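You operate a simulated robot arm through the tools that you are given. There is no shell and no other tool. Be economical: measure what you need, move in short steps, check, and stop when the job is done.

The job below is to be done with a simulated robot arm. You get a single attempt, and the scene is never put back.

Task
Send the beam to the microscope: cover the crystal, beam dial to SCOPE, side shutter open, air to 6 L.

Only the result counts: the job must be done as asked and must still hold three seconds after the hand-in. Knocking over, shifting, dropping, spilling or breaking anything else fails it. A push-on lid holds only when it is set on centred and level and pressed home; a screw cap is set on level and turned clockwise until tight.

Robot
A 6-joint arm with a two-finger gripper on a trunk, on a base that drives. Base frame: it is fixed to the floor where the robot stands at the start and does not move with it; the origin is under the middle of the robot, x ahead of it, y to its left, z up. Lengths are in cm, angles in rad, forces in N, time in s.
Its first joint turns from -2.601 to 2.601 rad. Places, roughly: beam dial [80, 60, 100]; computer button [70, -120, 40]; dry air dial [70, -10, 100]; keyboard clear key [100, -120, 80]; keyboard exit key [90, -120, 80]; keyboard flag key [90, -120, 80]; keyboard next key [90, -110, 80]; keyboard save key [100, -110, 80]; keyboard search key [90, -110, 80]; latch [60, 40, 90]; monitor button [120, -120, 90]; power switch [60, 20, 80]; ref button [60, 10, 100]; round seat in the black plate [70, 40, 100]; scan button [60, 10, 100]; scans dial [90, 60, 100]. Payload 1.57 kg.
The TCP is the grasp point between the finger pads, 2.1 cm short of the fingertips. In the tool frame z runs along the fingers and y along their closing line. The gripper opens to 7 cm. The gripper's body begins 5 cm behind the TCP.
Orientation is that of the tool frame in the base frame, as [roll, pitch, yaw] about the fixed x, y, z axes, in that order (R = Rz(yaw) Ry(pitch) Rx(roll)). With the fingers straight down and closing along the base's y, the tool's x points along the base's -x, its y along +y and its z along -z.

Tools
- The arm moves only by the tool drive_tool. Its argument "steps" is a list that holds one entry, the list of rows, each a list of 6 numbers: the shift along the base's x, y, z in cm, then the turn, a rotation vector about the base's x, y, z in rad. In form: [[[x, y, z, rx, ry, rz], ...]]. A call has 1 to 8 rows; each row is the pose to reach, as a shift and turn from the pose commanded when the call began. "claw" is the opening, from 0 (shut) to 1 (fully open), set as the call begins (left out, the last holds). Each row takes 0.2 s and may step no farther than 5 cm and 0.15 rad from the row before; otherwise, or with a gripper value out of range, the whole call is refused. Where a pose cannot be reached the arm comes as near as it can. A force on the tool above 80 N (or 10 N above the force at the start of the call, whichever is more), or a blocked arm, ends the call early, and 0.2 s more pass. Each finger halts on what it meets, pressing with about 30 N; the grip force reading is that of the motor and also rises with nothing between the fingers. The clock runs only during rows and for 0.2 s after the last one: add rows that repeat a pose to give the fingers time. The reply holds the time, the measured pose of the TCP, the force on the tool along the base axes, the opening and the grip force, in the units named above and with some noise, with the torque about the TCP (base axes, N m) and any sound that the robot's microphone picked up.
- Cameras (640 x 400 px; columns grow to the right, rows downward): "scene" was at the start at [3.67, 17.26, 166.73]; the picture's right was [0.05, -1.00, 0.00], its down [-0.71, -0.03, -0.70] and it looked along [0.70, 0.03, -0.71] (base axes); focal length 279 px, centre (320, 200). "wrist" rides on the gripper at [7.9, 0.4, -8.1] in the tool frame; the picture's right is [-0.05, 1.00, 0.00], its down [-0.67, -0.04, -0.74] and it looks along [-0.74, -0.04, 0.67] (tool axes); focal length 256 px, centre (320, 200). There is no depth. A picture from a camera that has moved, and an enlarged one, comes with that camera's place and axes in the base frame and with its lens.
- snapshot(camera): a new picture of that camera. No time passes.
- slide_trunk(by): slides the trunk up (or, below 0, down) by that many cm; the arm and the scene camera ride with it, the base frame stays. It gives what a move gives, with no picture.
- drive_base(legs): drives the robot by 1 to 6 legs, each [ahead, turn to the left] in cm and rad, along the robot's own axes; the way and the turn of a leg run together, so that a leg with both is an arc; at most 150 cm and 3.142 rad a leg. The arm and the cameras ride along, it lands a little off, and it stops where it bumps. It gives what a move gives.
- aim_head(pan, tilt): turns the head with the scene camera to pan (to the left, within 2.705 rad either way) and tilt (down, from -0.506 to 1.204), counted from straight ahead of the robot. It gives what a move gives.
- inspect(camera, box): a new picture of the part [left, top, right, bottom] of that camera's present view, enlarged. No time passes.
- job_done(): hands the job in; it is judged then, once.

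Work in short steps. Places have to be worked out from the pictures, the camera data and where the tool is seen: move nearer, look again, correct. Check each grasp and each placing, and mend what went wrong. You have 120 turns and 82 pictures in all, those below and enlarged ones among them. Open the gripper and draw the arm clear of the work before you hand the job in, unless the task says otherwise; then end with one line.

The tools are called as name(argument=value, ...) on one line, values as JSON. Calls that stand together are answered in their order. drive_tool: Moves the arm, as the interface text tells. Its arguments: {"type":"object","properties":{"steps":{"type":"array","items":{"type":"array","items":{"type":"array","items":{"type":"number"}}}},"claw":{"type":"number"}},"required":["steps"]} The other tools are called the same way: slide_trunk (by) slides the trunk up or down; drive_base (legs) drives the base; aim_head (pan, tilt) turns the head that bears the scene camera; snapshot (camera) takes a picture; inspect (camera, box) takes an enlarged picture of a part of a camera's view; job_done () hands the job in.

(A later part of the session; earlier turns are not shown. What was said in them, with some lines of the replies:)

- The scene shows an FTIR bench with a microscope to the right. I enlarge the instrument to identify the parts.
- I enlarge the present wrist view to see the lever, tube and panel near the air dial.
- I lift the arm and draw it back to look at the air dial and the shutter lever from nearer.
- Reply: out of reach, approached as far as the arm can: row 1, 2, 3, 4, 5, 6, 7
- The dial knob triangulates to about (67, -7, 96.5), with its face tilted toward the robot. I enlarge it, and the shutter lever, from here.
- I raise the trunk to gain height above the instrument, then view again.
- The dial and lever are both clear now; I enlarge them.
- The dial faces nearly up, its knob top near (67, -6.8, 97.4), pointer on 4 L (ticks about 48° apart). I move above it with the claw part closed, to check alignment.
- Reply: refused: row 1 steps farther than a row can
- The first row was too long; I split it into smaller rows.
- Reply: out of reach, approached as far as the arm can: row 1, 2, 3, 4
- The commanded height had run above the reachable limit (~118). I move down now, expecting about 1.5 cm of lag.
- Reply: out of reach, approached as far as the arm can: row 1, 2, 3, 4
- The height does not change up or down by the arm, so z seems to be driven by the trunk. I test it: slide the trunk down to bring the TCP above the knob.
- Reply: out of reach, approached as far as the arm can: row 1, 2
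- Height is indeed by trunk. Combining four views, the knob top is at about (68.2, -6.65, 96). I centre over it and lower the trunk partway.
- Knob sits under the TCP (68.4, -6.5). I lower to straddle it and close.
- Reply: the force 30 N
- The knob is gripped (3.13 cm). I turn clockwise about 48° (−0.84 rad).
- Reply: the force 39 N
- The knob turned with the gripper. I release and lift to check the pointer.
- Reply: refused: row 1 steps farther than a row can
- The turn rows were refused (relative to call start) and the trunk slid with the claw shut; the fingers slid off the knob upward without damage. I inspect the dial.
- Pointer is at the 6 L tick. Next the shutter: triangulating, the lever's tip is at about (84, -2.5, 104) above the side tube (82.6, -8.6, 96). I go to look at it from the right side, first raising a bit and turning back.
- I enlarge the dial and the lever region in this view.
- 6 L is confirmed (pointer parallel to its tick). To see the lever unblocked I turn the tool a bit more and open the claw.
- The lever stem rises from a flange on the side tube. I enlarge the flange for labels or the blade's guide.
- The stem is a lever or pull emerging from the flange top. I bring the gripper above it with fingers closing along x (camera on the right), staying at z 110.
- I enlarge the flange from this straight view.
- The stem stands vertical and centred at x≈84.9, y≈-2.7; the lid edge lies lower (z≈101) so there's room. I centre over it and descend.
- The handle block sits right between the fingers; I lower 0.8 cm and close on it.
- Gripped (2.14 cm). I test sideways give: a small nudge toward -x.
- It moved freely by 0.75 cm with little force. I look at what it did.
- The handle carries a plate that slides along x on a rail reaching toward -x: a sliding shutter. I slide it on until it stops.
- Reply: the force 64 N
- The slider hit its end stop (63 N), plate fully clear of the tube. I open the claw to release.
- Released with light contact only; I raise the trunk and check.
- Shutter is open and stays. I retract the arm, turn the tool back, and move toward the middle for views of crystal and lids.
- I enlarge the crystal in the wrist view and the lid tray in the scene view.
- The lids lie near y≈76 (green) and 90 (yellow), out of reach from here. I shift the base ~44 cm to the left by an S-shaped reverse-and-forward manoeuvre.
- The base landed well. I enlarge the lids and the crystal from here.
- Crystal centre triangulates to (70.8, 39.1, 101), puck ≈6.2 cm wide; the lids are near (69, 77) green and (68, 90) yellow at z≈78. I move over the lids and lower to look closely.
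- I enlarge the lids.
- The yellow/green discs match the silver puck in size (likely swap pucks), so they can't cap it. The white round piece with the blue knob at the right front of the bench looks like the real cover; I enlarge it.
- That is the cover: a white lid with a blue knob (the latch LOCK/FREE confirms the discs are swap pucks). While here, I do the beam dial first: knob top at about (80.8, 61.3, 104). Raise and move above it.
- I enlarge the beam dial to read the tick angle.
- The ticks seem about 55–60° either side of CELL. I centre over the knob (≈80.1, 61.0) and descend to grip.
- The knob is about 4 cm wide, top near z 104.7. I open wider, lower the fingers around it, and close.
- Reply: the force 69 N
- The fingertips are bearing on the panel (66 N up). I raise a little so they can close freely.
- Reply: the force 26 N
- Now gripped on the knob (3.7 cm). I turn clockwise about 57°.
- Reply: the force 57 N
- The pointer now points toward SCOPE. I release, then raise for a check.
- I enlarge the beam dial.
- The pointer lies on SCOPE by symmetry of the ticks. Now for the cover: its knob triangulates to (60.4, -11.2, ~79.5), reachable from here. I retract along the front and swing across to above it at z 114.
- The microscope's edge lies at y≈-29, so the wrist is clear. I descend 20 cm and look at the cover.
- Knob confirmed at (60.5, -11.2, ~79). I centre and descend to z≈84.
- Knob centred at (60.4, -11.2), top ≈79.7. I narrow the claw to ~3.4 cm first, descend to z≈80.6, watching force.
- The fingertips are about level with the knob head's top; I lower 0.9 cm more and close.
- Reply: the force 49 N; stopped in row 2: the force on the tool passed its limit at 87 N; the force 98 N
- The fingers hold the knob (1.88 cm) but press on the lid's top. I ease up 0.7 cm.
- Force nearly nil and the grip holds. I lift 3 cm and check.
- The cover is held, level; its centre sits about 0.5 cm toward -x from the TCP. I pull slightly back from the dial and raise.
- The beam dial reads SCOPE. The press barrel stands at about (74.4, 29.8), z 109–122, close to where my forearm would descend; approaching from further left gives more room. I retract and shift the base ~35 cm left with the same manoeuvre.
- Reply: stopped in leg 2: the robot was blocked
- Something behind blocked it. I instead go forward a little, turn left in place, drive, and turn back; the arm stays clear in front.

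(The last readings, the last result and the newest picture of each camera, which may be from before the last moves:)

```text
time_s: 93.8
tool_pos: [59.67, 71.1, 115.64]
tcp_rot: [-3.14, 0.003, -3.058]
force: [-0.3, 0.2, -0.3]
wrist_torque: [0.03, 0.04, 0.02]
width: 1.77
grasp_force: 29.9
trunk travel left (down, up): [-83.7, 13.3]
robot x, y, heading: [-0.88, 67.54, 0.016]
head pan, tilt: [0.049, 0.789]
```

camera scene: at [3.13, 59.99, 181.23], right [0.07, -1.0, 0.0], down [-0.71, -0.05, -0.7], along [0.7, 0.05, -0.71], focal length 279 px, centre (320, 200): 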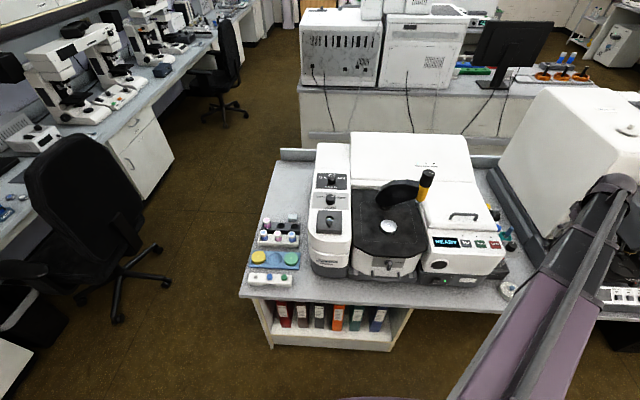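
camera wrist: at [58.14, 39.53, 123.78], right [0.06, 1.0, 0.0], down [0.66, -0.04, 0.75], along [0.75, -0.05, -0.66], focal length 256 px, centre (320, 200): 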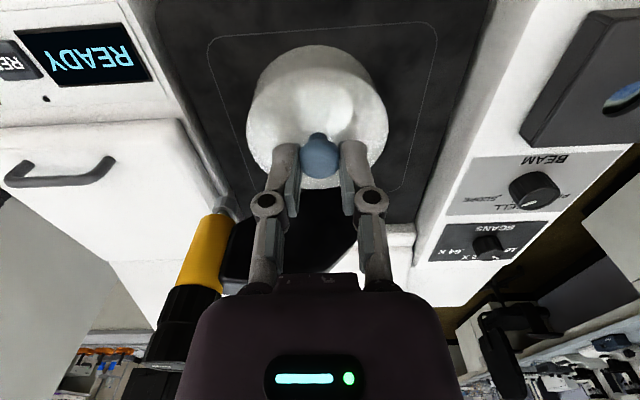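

The base is now at y≈67.5 and the lid is still held. I move back toward the crystal, stopping short for a check.

drive_tool(steps=[[[0, -4, 0, 0, 0, -0.03], [1, -8, 0, 0, 0, -0.06], [2, -12, 0, 0, 0, -0.085], [3, -16, 0, 0, 0, -0.085], [4, -20, 0, 0, 0, -0.085], [5, -24, 0, 0, 0, -0.085], [6, -28, 0, 0, 0, -0.085], [6.5, -31.9, 0, 0, 0, -0.085]]])

inspect(camera="scene", box=[350, 120, 510, 260])

```text
time_s: 95.6
tool_pos: [66.11, 39.07, 115.67]
tcp_rot: [-3.138, 0.003, 3.138]
force: [-0.4, -1.2, 0.3]
wrist_torque: [0.03, 0.0, 0.06]
width: 1.76
grasp_force: 30.3
trunk travel left (down, up): [-83.7, 13.3]
robot x, y, heading: [-0.33, 67.83, 0.016]
head pan, tilt: [0.049, 0.789]
```

```text
2.86 times, centred on (430, 190) of scene
camera zoom: at [2.79, 84.93, 182.34], right [0.06, -1.0, 0.0], down [-0.71, -0.04, -0.7], along [0.7, 0.04, -0.71], focal length 797 px, centre (6, 229)
```

zoom: 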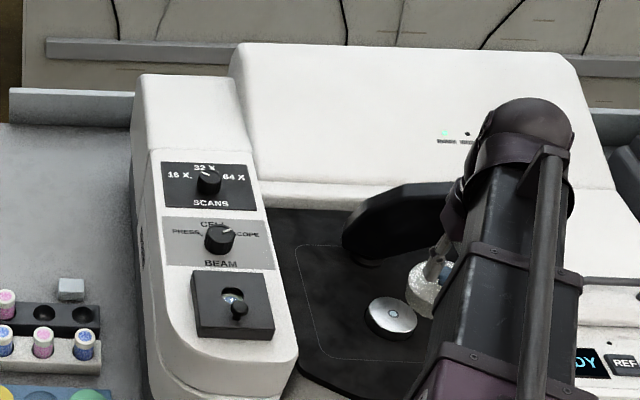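

I move over the crystal (TCP to 71.25, 39.1, allowing for the lid's offset) and lower to z≈109.5, watching forces.

drive_tool(steps=[[[2, 0, 0, 0, 0, 0], [4, 0, 0, 0, 0, 0], [5.15, 0.05, 0, 0, 0, 0], [5.15, 0.05, 0, 0, 0, 0]]])

slide_trunk(by=-6)

snapshot(camera="wrist")

```text
time_s: 96.6
tool_pos: [71.22, 39.28, 115.63]
tcp_rot: [-3.138, 0.003, 3.138]
force: [0.4, 0.6, -0.4]
wrist_torque: [0.0, 0.0, 0.01]
width: 1.77
grasp_force: 30.3
trunk travel left (down, up): [-83.7, 13.3]
robot x, y, heading: [-0.31, 67.84, 0.019]
head pan, tilt: [0.049, 0.789]
```

```text
time_s: 97.6
tool_pos: [71.11, 39.27, 109.58]
tcp_rot: [-3.139, 0.002, 3.139]
force: [-0.2, -0.6, 0.8]
wrist_torque: [0.0, 0.03, -0.01]
width: 1.74
grasp_force: 30.3
trunk travel left (down, up): [-77.7, 19.3]
robot x, y, heading: [-0.63, 67.82, 0.014]
head pan, tilt: [0.049, 0.789]
```

```text
8 pictures are left
camera wrist: at [63.31, 39.77, 117.77], right [0.06, 1.0, 0.0], down [0.66, -0.04, 0.75], along [0.75, -0.04, -0.66], focal length 256 px, centre (320, 200)
```

wrist: 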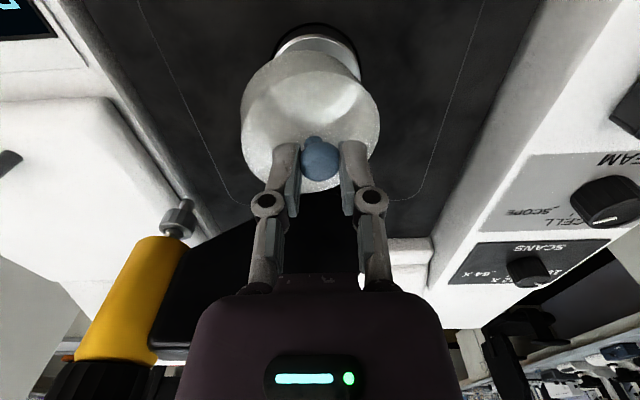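

The lid looks slightly shifted against the knob; I enlarge to measure lid and puck alignment.

inspect(camera="wrist", box=[220, 10, 400, 210])

```text
2.00 times, centred on (310, 110) of wrist
camera zoom: at [63.31, 39.77, 117.77], right [0.06, 1.0, 0.0], down [0.66, -0.04, 0.75], along [0.75, -0.04, -0.66], focal length 512 px, centre (340, 380)
```

zoom: 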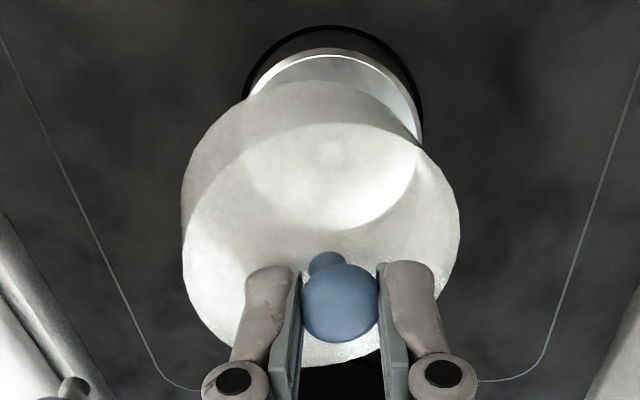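

The lid has tilted ~15–20° in the grip (after the base bump). I'll set it down on the free front of the black plate to level it and regrip: raise a little, move back, then lower gently.

slide_trunk(by=2)

drive_tool(steps=[[[-3, 0.3, 0, 0, 0, 0], [-6, 0.8, 0, 0, 0, 0], [-7.9, 1.2, 0, 0, 0, 0], [-7.9, 1.2, 0, 0, 0, 0]]])

slide_trunk(by=-5.2)

```text
time_s: 98.3
tool_pos: [71.1, 39.41, 111.58]
tcp_rot: [-3.137, 0.003, 3.138]
force: [0.6, 0.3, -0.6]
wrist_torque: [0.01, 0.02, -0.02]
width: 1.75
grasp_force: 30.0
trunk travel left (down, up): [-79.7, 17.3]
robot x, y, heading: [-0.36, 67.77, 0.008]
head pan, tilt: [0.049, 0.789]
```

```text
time_s: 99.3
tool_pos: [63.22, 40.55, 111.54]
tcp_rot: [-3.137, 0.004, 3.138]
force: [0.1, 0.3, -1.0]
wrist_torque: [-0.02, 0.02, 0.0]
width: 1.76
grasp_force: 30.0
trunk travel left (down, up): [-79.7, 17.3]
robot x, y, heading: [-0.83, 67.78, 0.013]
head pan, tilt: [0.049, 0.789]
```

```text
time_s: 100.2
tool_pos: [63.21, 40.53, 106.46]
tcp_rot: [-3.137, 0.004, 3.138]
force: [-0.3, 1.0, -0.8]
wrist_torque: [0.01, -0.04, 0.02]
width: 1.75
grasp_force: 30.2
trunk travel left (down, up): [-74.5, 22.5]
robot x, y, heading: [-0.65, 68.0, 0.012]
head pan, tilt: [0.049, 0.789]
```

No contact yet; I check with one picture the lid's height above the plate.

snapshot(camera="wrist")

slide_trunk(by=-0.8)

```text
6 pictures are left
camera wrist: at [55.36, 41.0, 114.58], right [0.06, 1.0, 0.0], down [0.66, -0.04, 0.75], along [0.75, -0.04, -0.66], focal length 256 px, centre (320, 200)
```

wrist: 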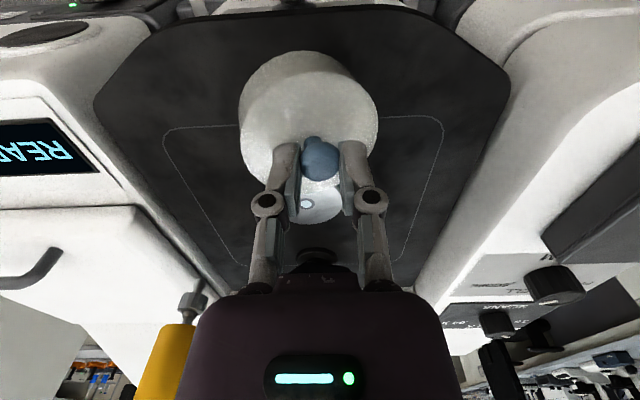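

```text
time_s: 100.8
tool_pos: [63.42, 40.49, 105.68]
tcp_rot: [-3.138, 0.003, 3.138]
force: [0.3, 0.3, -1.4]
wrist_torque: [0.0, -0.01, 0.0]
width: 1.72
grasp_force: 30.1
trunk travel left (down, up): [-73.7, 23.3]
robot x, y, heading: [-0.64, 68.03, 0.014]
head pan, tilt: [0.049, 0.789]
```

The crystal is visible here and gives (71.1, 39.0), consistent. The lid is over the plate's front; I continue down in small steps until contact.

slide_trunk(by=-0.7)

slide_trunk(by=-0.5)

```text
time_s: 101.3
tool_pos: [63.3, 40.63, 104.97]
tcp_rot: [-3.14, 0.004, 3.14]
force: [-0.3, -0.5, 0.4]
wrist_torque: [0.05, -0.02, 0.0]
width: 1.8
grasp_force: 30.3
trunk travel left (down, up): [-73.0, 24.0]
robot x, y, heading: [-0.38, 67.64, 0.011]
head pan, tilt: [0.049, 0.789]
```

```text
time_s: 101.9
tool_pos: [63.18, 40.56, 104.43]
tcp_rot: [-3.139, 0.004, 3.139]
force: [0.5, -2.0, 12.2]
wrist_torque: [-0.01, -0.03, 0.02]
width: 1.79
grasp_force: 30.2
trunk travel left (down, up): [-72.5, 24.5]
robot x, y, heading: [-0.57, 67.39, 0.017]
head pan, tilt: [0.049, 0.789]
```

Contact (12 N). A bit more to settle it flat.

slide_trunk(by=-0.4)

inspect(camera="wrist", box=[220, 30, 400, 230])

```text
time_s: 102.4
tool_pos: [63.2, 40.72, 104.05]
tcp_rot: [-3.138, 0.005, 3.139]
force: [0.8, -4.3, 15.0]
wrist_torque: [-0.02, -0.11, 0.03]
width: 1.79
grasp_force: 30.2
trunk travel left (down, up): [-72.1, 24.9]
robot x, y, heading: [-0.64, 67.99, 0.014]
head pan, tilt: [0.049, 0.789]
```

```text
2.00 times, centred on (310, 130) of wrist
camera zoom: at [55.26, 40.99, 112.22], right [0.06, 1.0, 0.0], down [0.66, -0.04, 0.75], along [0.75, -0.04, -0.66], focal length 512 px, centre (340, 340)
```

zoom: 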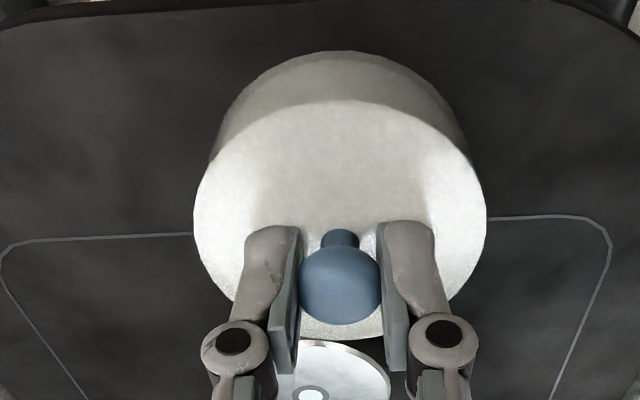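

The lid is now level and centred on the knob in the grip. Two wrist views put the crystal at (71.15, 39.05, 100.9). I lift 3.3 cm and move over it.

slide_trunk(by=3.3)

drive_tool(steps=[[[1.5, -0.3, 0, 0, 0, 0], [3, -0.6, 0, 0, 0, 0], [4.5, -0.9, 0, 0, 0, 0], [6, -1.2, 0, 0, 0, 0], [7, -1.4, 0, 0, 0, 0], [7.8, -1.5, 0, 0, 0, 0], [7.8, -1.5, 0, 0, 0, 0]]])

inspect(camera="wrist", box=[220, 10, 400, 210])

```text
time_s: 103.2
tool_pos: [63.25, 40.48, 107.32]
tcp_rot: [-3.137, 0.004, 3.138]
force: [-0.4, 0.3, -0.2]
wrist_torque: [-0.06, 0.01, -0.01]
width: 1.76
grasp_force: 29.9
trunk travel left (down, up): [-75.4, 21.6]
robot x, y, heading: [-0.58, 67.59, 0.014]
head pan, tilt: [0.049, 0.789]
```

```text
time_s: 104.8
tool_pos: [71.04, 38.94, 107.37]
tcp_rot: [-3.138, 0.004, 3.138]
force: [-0.3, -0.6, -0.9]
wrist_torque: [0.0, 0.0, -0.01]
width: 1.79
grasp_force: 30.2
trunk travel left (down, up): [-75.4, 21.6]
robot x, y, heading: [-0.65, 67.2, 0.012]
head pan, tilt: [0.049, 0.789]
```

```text
2.00 times, centred on (310, 110) of wrist
camera zoom: at [63.17, 39.45, 115.47], right [0.06, 1.0, 0.0], down [0.66, -0.04, 0.75], along [0.75, -0.04, -0.66], focal length 512 px, centre (340, 380)
```

zoom: 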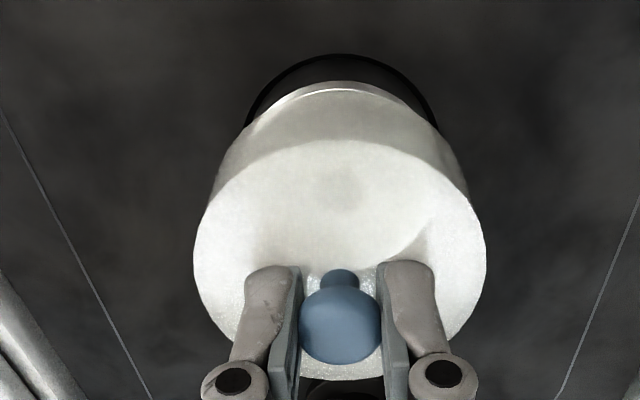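

The lid is level and concentric with the puck in this view. I lower it in small steps.

slide_trunk(by=-1.9)

slide_trunk(by=-0.6)

```text
time_s: 105.4
tool_pos: [71.14, 39.01, 105.4]
tcp_rot: [-3.139, 0.003, 3.139]
force: [0.7, -0.3, -0.4]
wrist_torque: [-0.02, -0.02, 0.02]
width: 1.75
grasp_force: 30.5
trunk travel left (down, up): [-73.5, 23.5]
robot x, y, heading: [-0.39, 67.7, 0.014]
head pan, tilt: [0.049, 0.789]
```

```text
time_s: 106.0
tool_pos: [71.05, 39.02, 104.77]
tcp_rot: [-3.139, 0.004, 3.139]
force: [-1.0, 0.7, -0.8]
wrist_torque: [0.02, 0.03, 0.01]
width: 1.76
grasp_force: 30.0
trunk travel left (down, up): [-72.9, 24.1]
robot x, y, heading: [-0.98, 67.99, 0.014]
head pan, tilt: [0.049, 0.789]
```

Still free, likely passing around the puck. I continue.

slide_trunk(by=-0.5)

slide_trunk(by=-0.4)

```text
time_s: 106.5
tool_pos: [71.08, 38.99, 104.25]
tcp_rot: [-3.139, 0.004, 3.138]
force: [-0.3, -1.8, -0.1]
wrist_torque: [0.04, 0.02, 0.01]
width: 1.77
grasp_force: 29.2
trunk travel left (down, up): [-72.4, 24.6]
robot x, y, heading: [-0.58, 67.61, 0.019]
head pan, tilt: [0.049, 0.789]
```

```text
time_s: 107.1
tool_pos: [71.02, 39.08, 104.1]
tcp_rot: [-3.138, 0.005, 3.139]
force: [4.9, -3.1, 23.0]
wrist_torque: [0.0, 0.03, 0.05]
width: 1.79
grasp_force: 29.8
trunk travel left (down, up): [-72.0, 25.0]
robot x, y, heading: [-0.48, 67.96, 0.014]
head pan, tilt: [0.049, 0.789]
```

Contact at the same height as on the bare plate, so the skirt is down around the puck. I press a bit more.

slide_trunk(by=-0.7)

inspect(camera="wrist", box=[220, 10, 400, 210])

```text
time_s: 107.5
tool_pos: [71.06, 39.03, 103.92]
tcp_rot: [-3.134, 0.012, 3.14]
force: [1.3, -0.1, 55.5]
wrist_torque: [0.29, 0.29, 0.02]
width: 1.76
grasp_force: 30.0
trunk travel left (down, up): [-71.7, 25.3]
robot x, y, heading: [-0.55, 67.88, 0.015]
head pan, tilt: [0.049, 0.789]
stopped: the force on the tool passed its limit at 96 N (the readings are from after the stop); the commanded pose is now the measured one
```

```text
2.00 times, centred on (310, 110) of wrist
camera zoom: at [63.05, 39.49, 112.08], right [0.06, 1.0, -0.01], down [0.66, -0.03, 0.75], along [0.75, -0.05, -0.66], focal length 512 px, centre (340, 380)
```

zoom: 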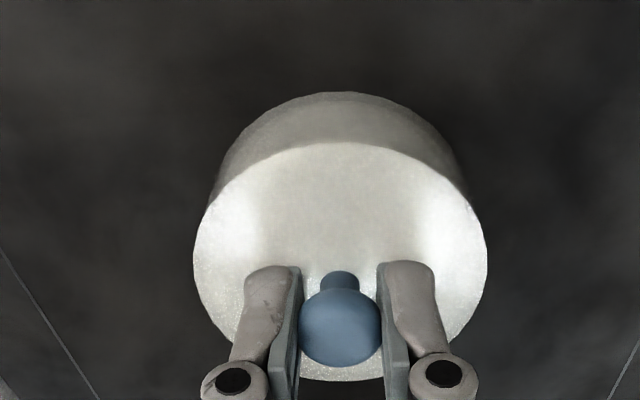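

The lid is fully home over the puck (pressed with up to 96 N), level. I open the claw gently.

drive_tool(steps=[[[0, 0, 0, 0, 0, 0], [0, 0, 0, 0, 0, 0]]], claw=0.5)

```text
time_s: 108.1
tool_pos: [71.29, 38.89, 103.59]
tcp_rot: [-3.135, 0.01, 3.139]
force: [-0.2, 1.6, 18.1]
wrist_torque: [0.07, 0.05, 0.02]
width: 3.68
grasp_force: 11.1
trunk travel left (down, up): [-71.7, 25.3]
robot x, y, heading: [-0.6, 67.85, 0.016]
head pan, tilt: [0.049, 0.789]
```

Released (tips lightly on the lid top). I raise straight up.

slide_trunk(by=11)

drive_tool(steps=[[[-3, 0, 0, 0, 0, 0], [-6, 1, 0, 0, 0, 0], [-9, 4, 0, 0, 0, 0], [-11, 8, 0, 0, 0, 0], [-12, 12, 0, 0, 0, 0], [-12, 16, 0, 0, 0, 0], [-12, 20, 0, 0, 0, 0]]])

inspect(camera="scene", box=[370, 140, 590, 280])

```text
time_s: 109.5
tool_pos: [71.37, 38.78, 114.68]
tcp_rot: [-3.135, 0.01, 3.138]
force: [0.4, -0.4, 0.4]
wrist_torque: [-0.02, 0.0, 0.0]
width: 3.53
grasp_force: 0.1
trunk travel left (down, up): [-82.7, 14.3]
robot x, y, heading: [-0.89, 67.88, 0.013]
head pan, tilt: [0.049, 0.789]
```

```text
time_s: 111.1
tool_pos: [59.45, 59.12, 114.62]
tcp_rot: [-3.135, 0.008, 3.138]
force: [0.1, 0.4, 0.2]
wrist_torque: [0.02, 0.06, 0.0]
width: 3.5
grasp_force: 0.1
trunk travel left (down, up): [-82.7, 14.3]
robot x, y, heading: [-0.74, 67.79, 0.014]
head pan, tilt: [0.049, 0.789]
```

```text
2.86 times, centred on (480, 210) of scene
camera zoom: at [2.76, 85.11, 181.33], right [0.06, -1.0, 0.0], down [-0.71, -0.05, -0.7], along [0.7, 0.04, -0.71], focal length 797 px, centre (-137, 171)
```

zoom: 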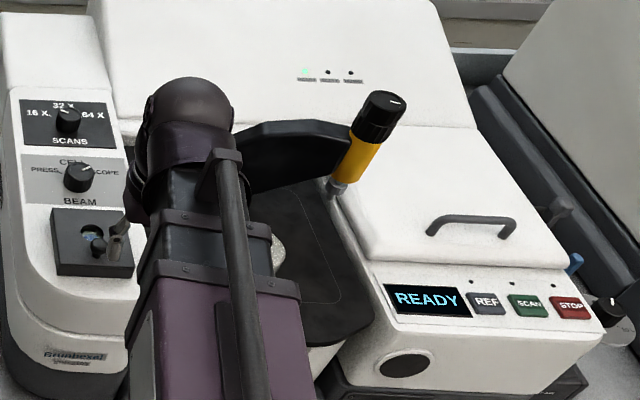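

The arm hides the lid; I move it further left and take one more look.

drive_tool(steps=[[[0, 4.5, 0, 0, 0, 0], [0, 9, 0, 0, 0, 0], [0, 13.5, 0, 0, 0, 0], [0, 18, 0, 0, 0, 0], [0, 22.5, 0, 0, 0, 0], [0, 27, 0, 0, 0, 0]]])

inspect(camera="scene", box=[340, 160, 500, 260])

```text
time_s: 112.5
tool_pos: [59.46, 85.9, 114.6]
tcp_rot: [-3.134, 0.01, 3.137]
force: [-0.7, 0.8, 0.3]
wrist_torque: [-0.01, 0.01, -0.03]
width: 3.52
grasp_force: 0.1
trunk travel left (down, up): [-82.7, 14.3]
robot x, y, heading: [-0.63, 67.92, 0.018]
head pan, tilt: [0.049, 0.789]
```

```text
4.00 times, centred on (420, 210) of scene
camera zoom: at [2.79, 85.13, 181.33], right [0.06, -1.0, 0.0], down [-0.71, -0.05, -0.7], along [0.7, 0.04, -0.71], focal length 1116 px, centre (-80, 160)
```

zoom: 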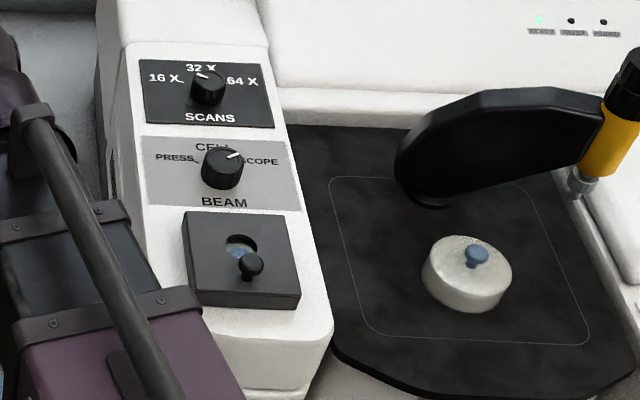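

The lid sits level over the crystal, the beam dial points at SCOPE, the shutter is open and the air is at 6 L. I open the claw fully and hand in.

drive_tool(steps=[[[0, 0, 0, 0, 0, 0], [0, 0, 0, 0, 0, 0]]], claw=1)

job_done()

```text
time_s: 113.1
tool_pos: [59.32, 85.79, 114.6]
tcp_rot: [-3.135, 0.01, 3.137]
force: [0.4, -1.0, -0.5]
wrist_torque: [0.0, -0.01, -0.04]
width: 7.0
grasp_force: 0.0
trunk travel left (down, up): [-82.7, 14.3]
robot x, y, heading: [-0.67, 68.11, 0.012]
head pan, tilt: [0.049, 0.789]
```

```text
The job is handed in.
```

The job is handed in: the crystal is covered with the white lid, the beam dial is on SCOPE, the side shutter is slid open to its stop, and the air dial is at 6 L.
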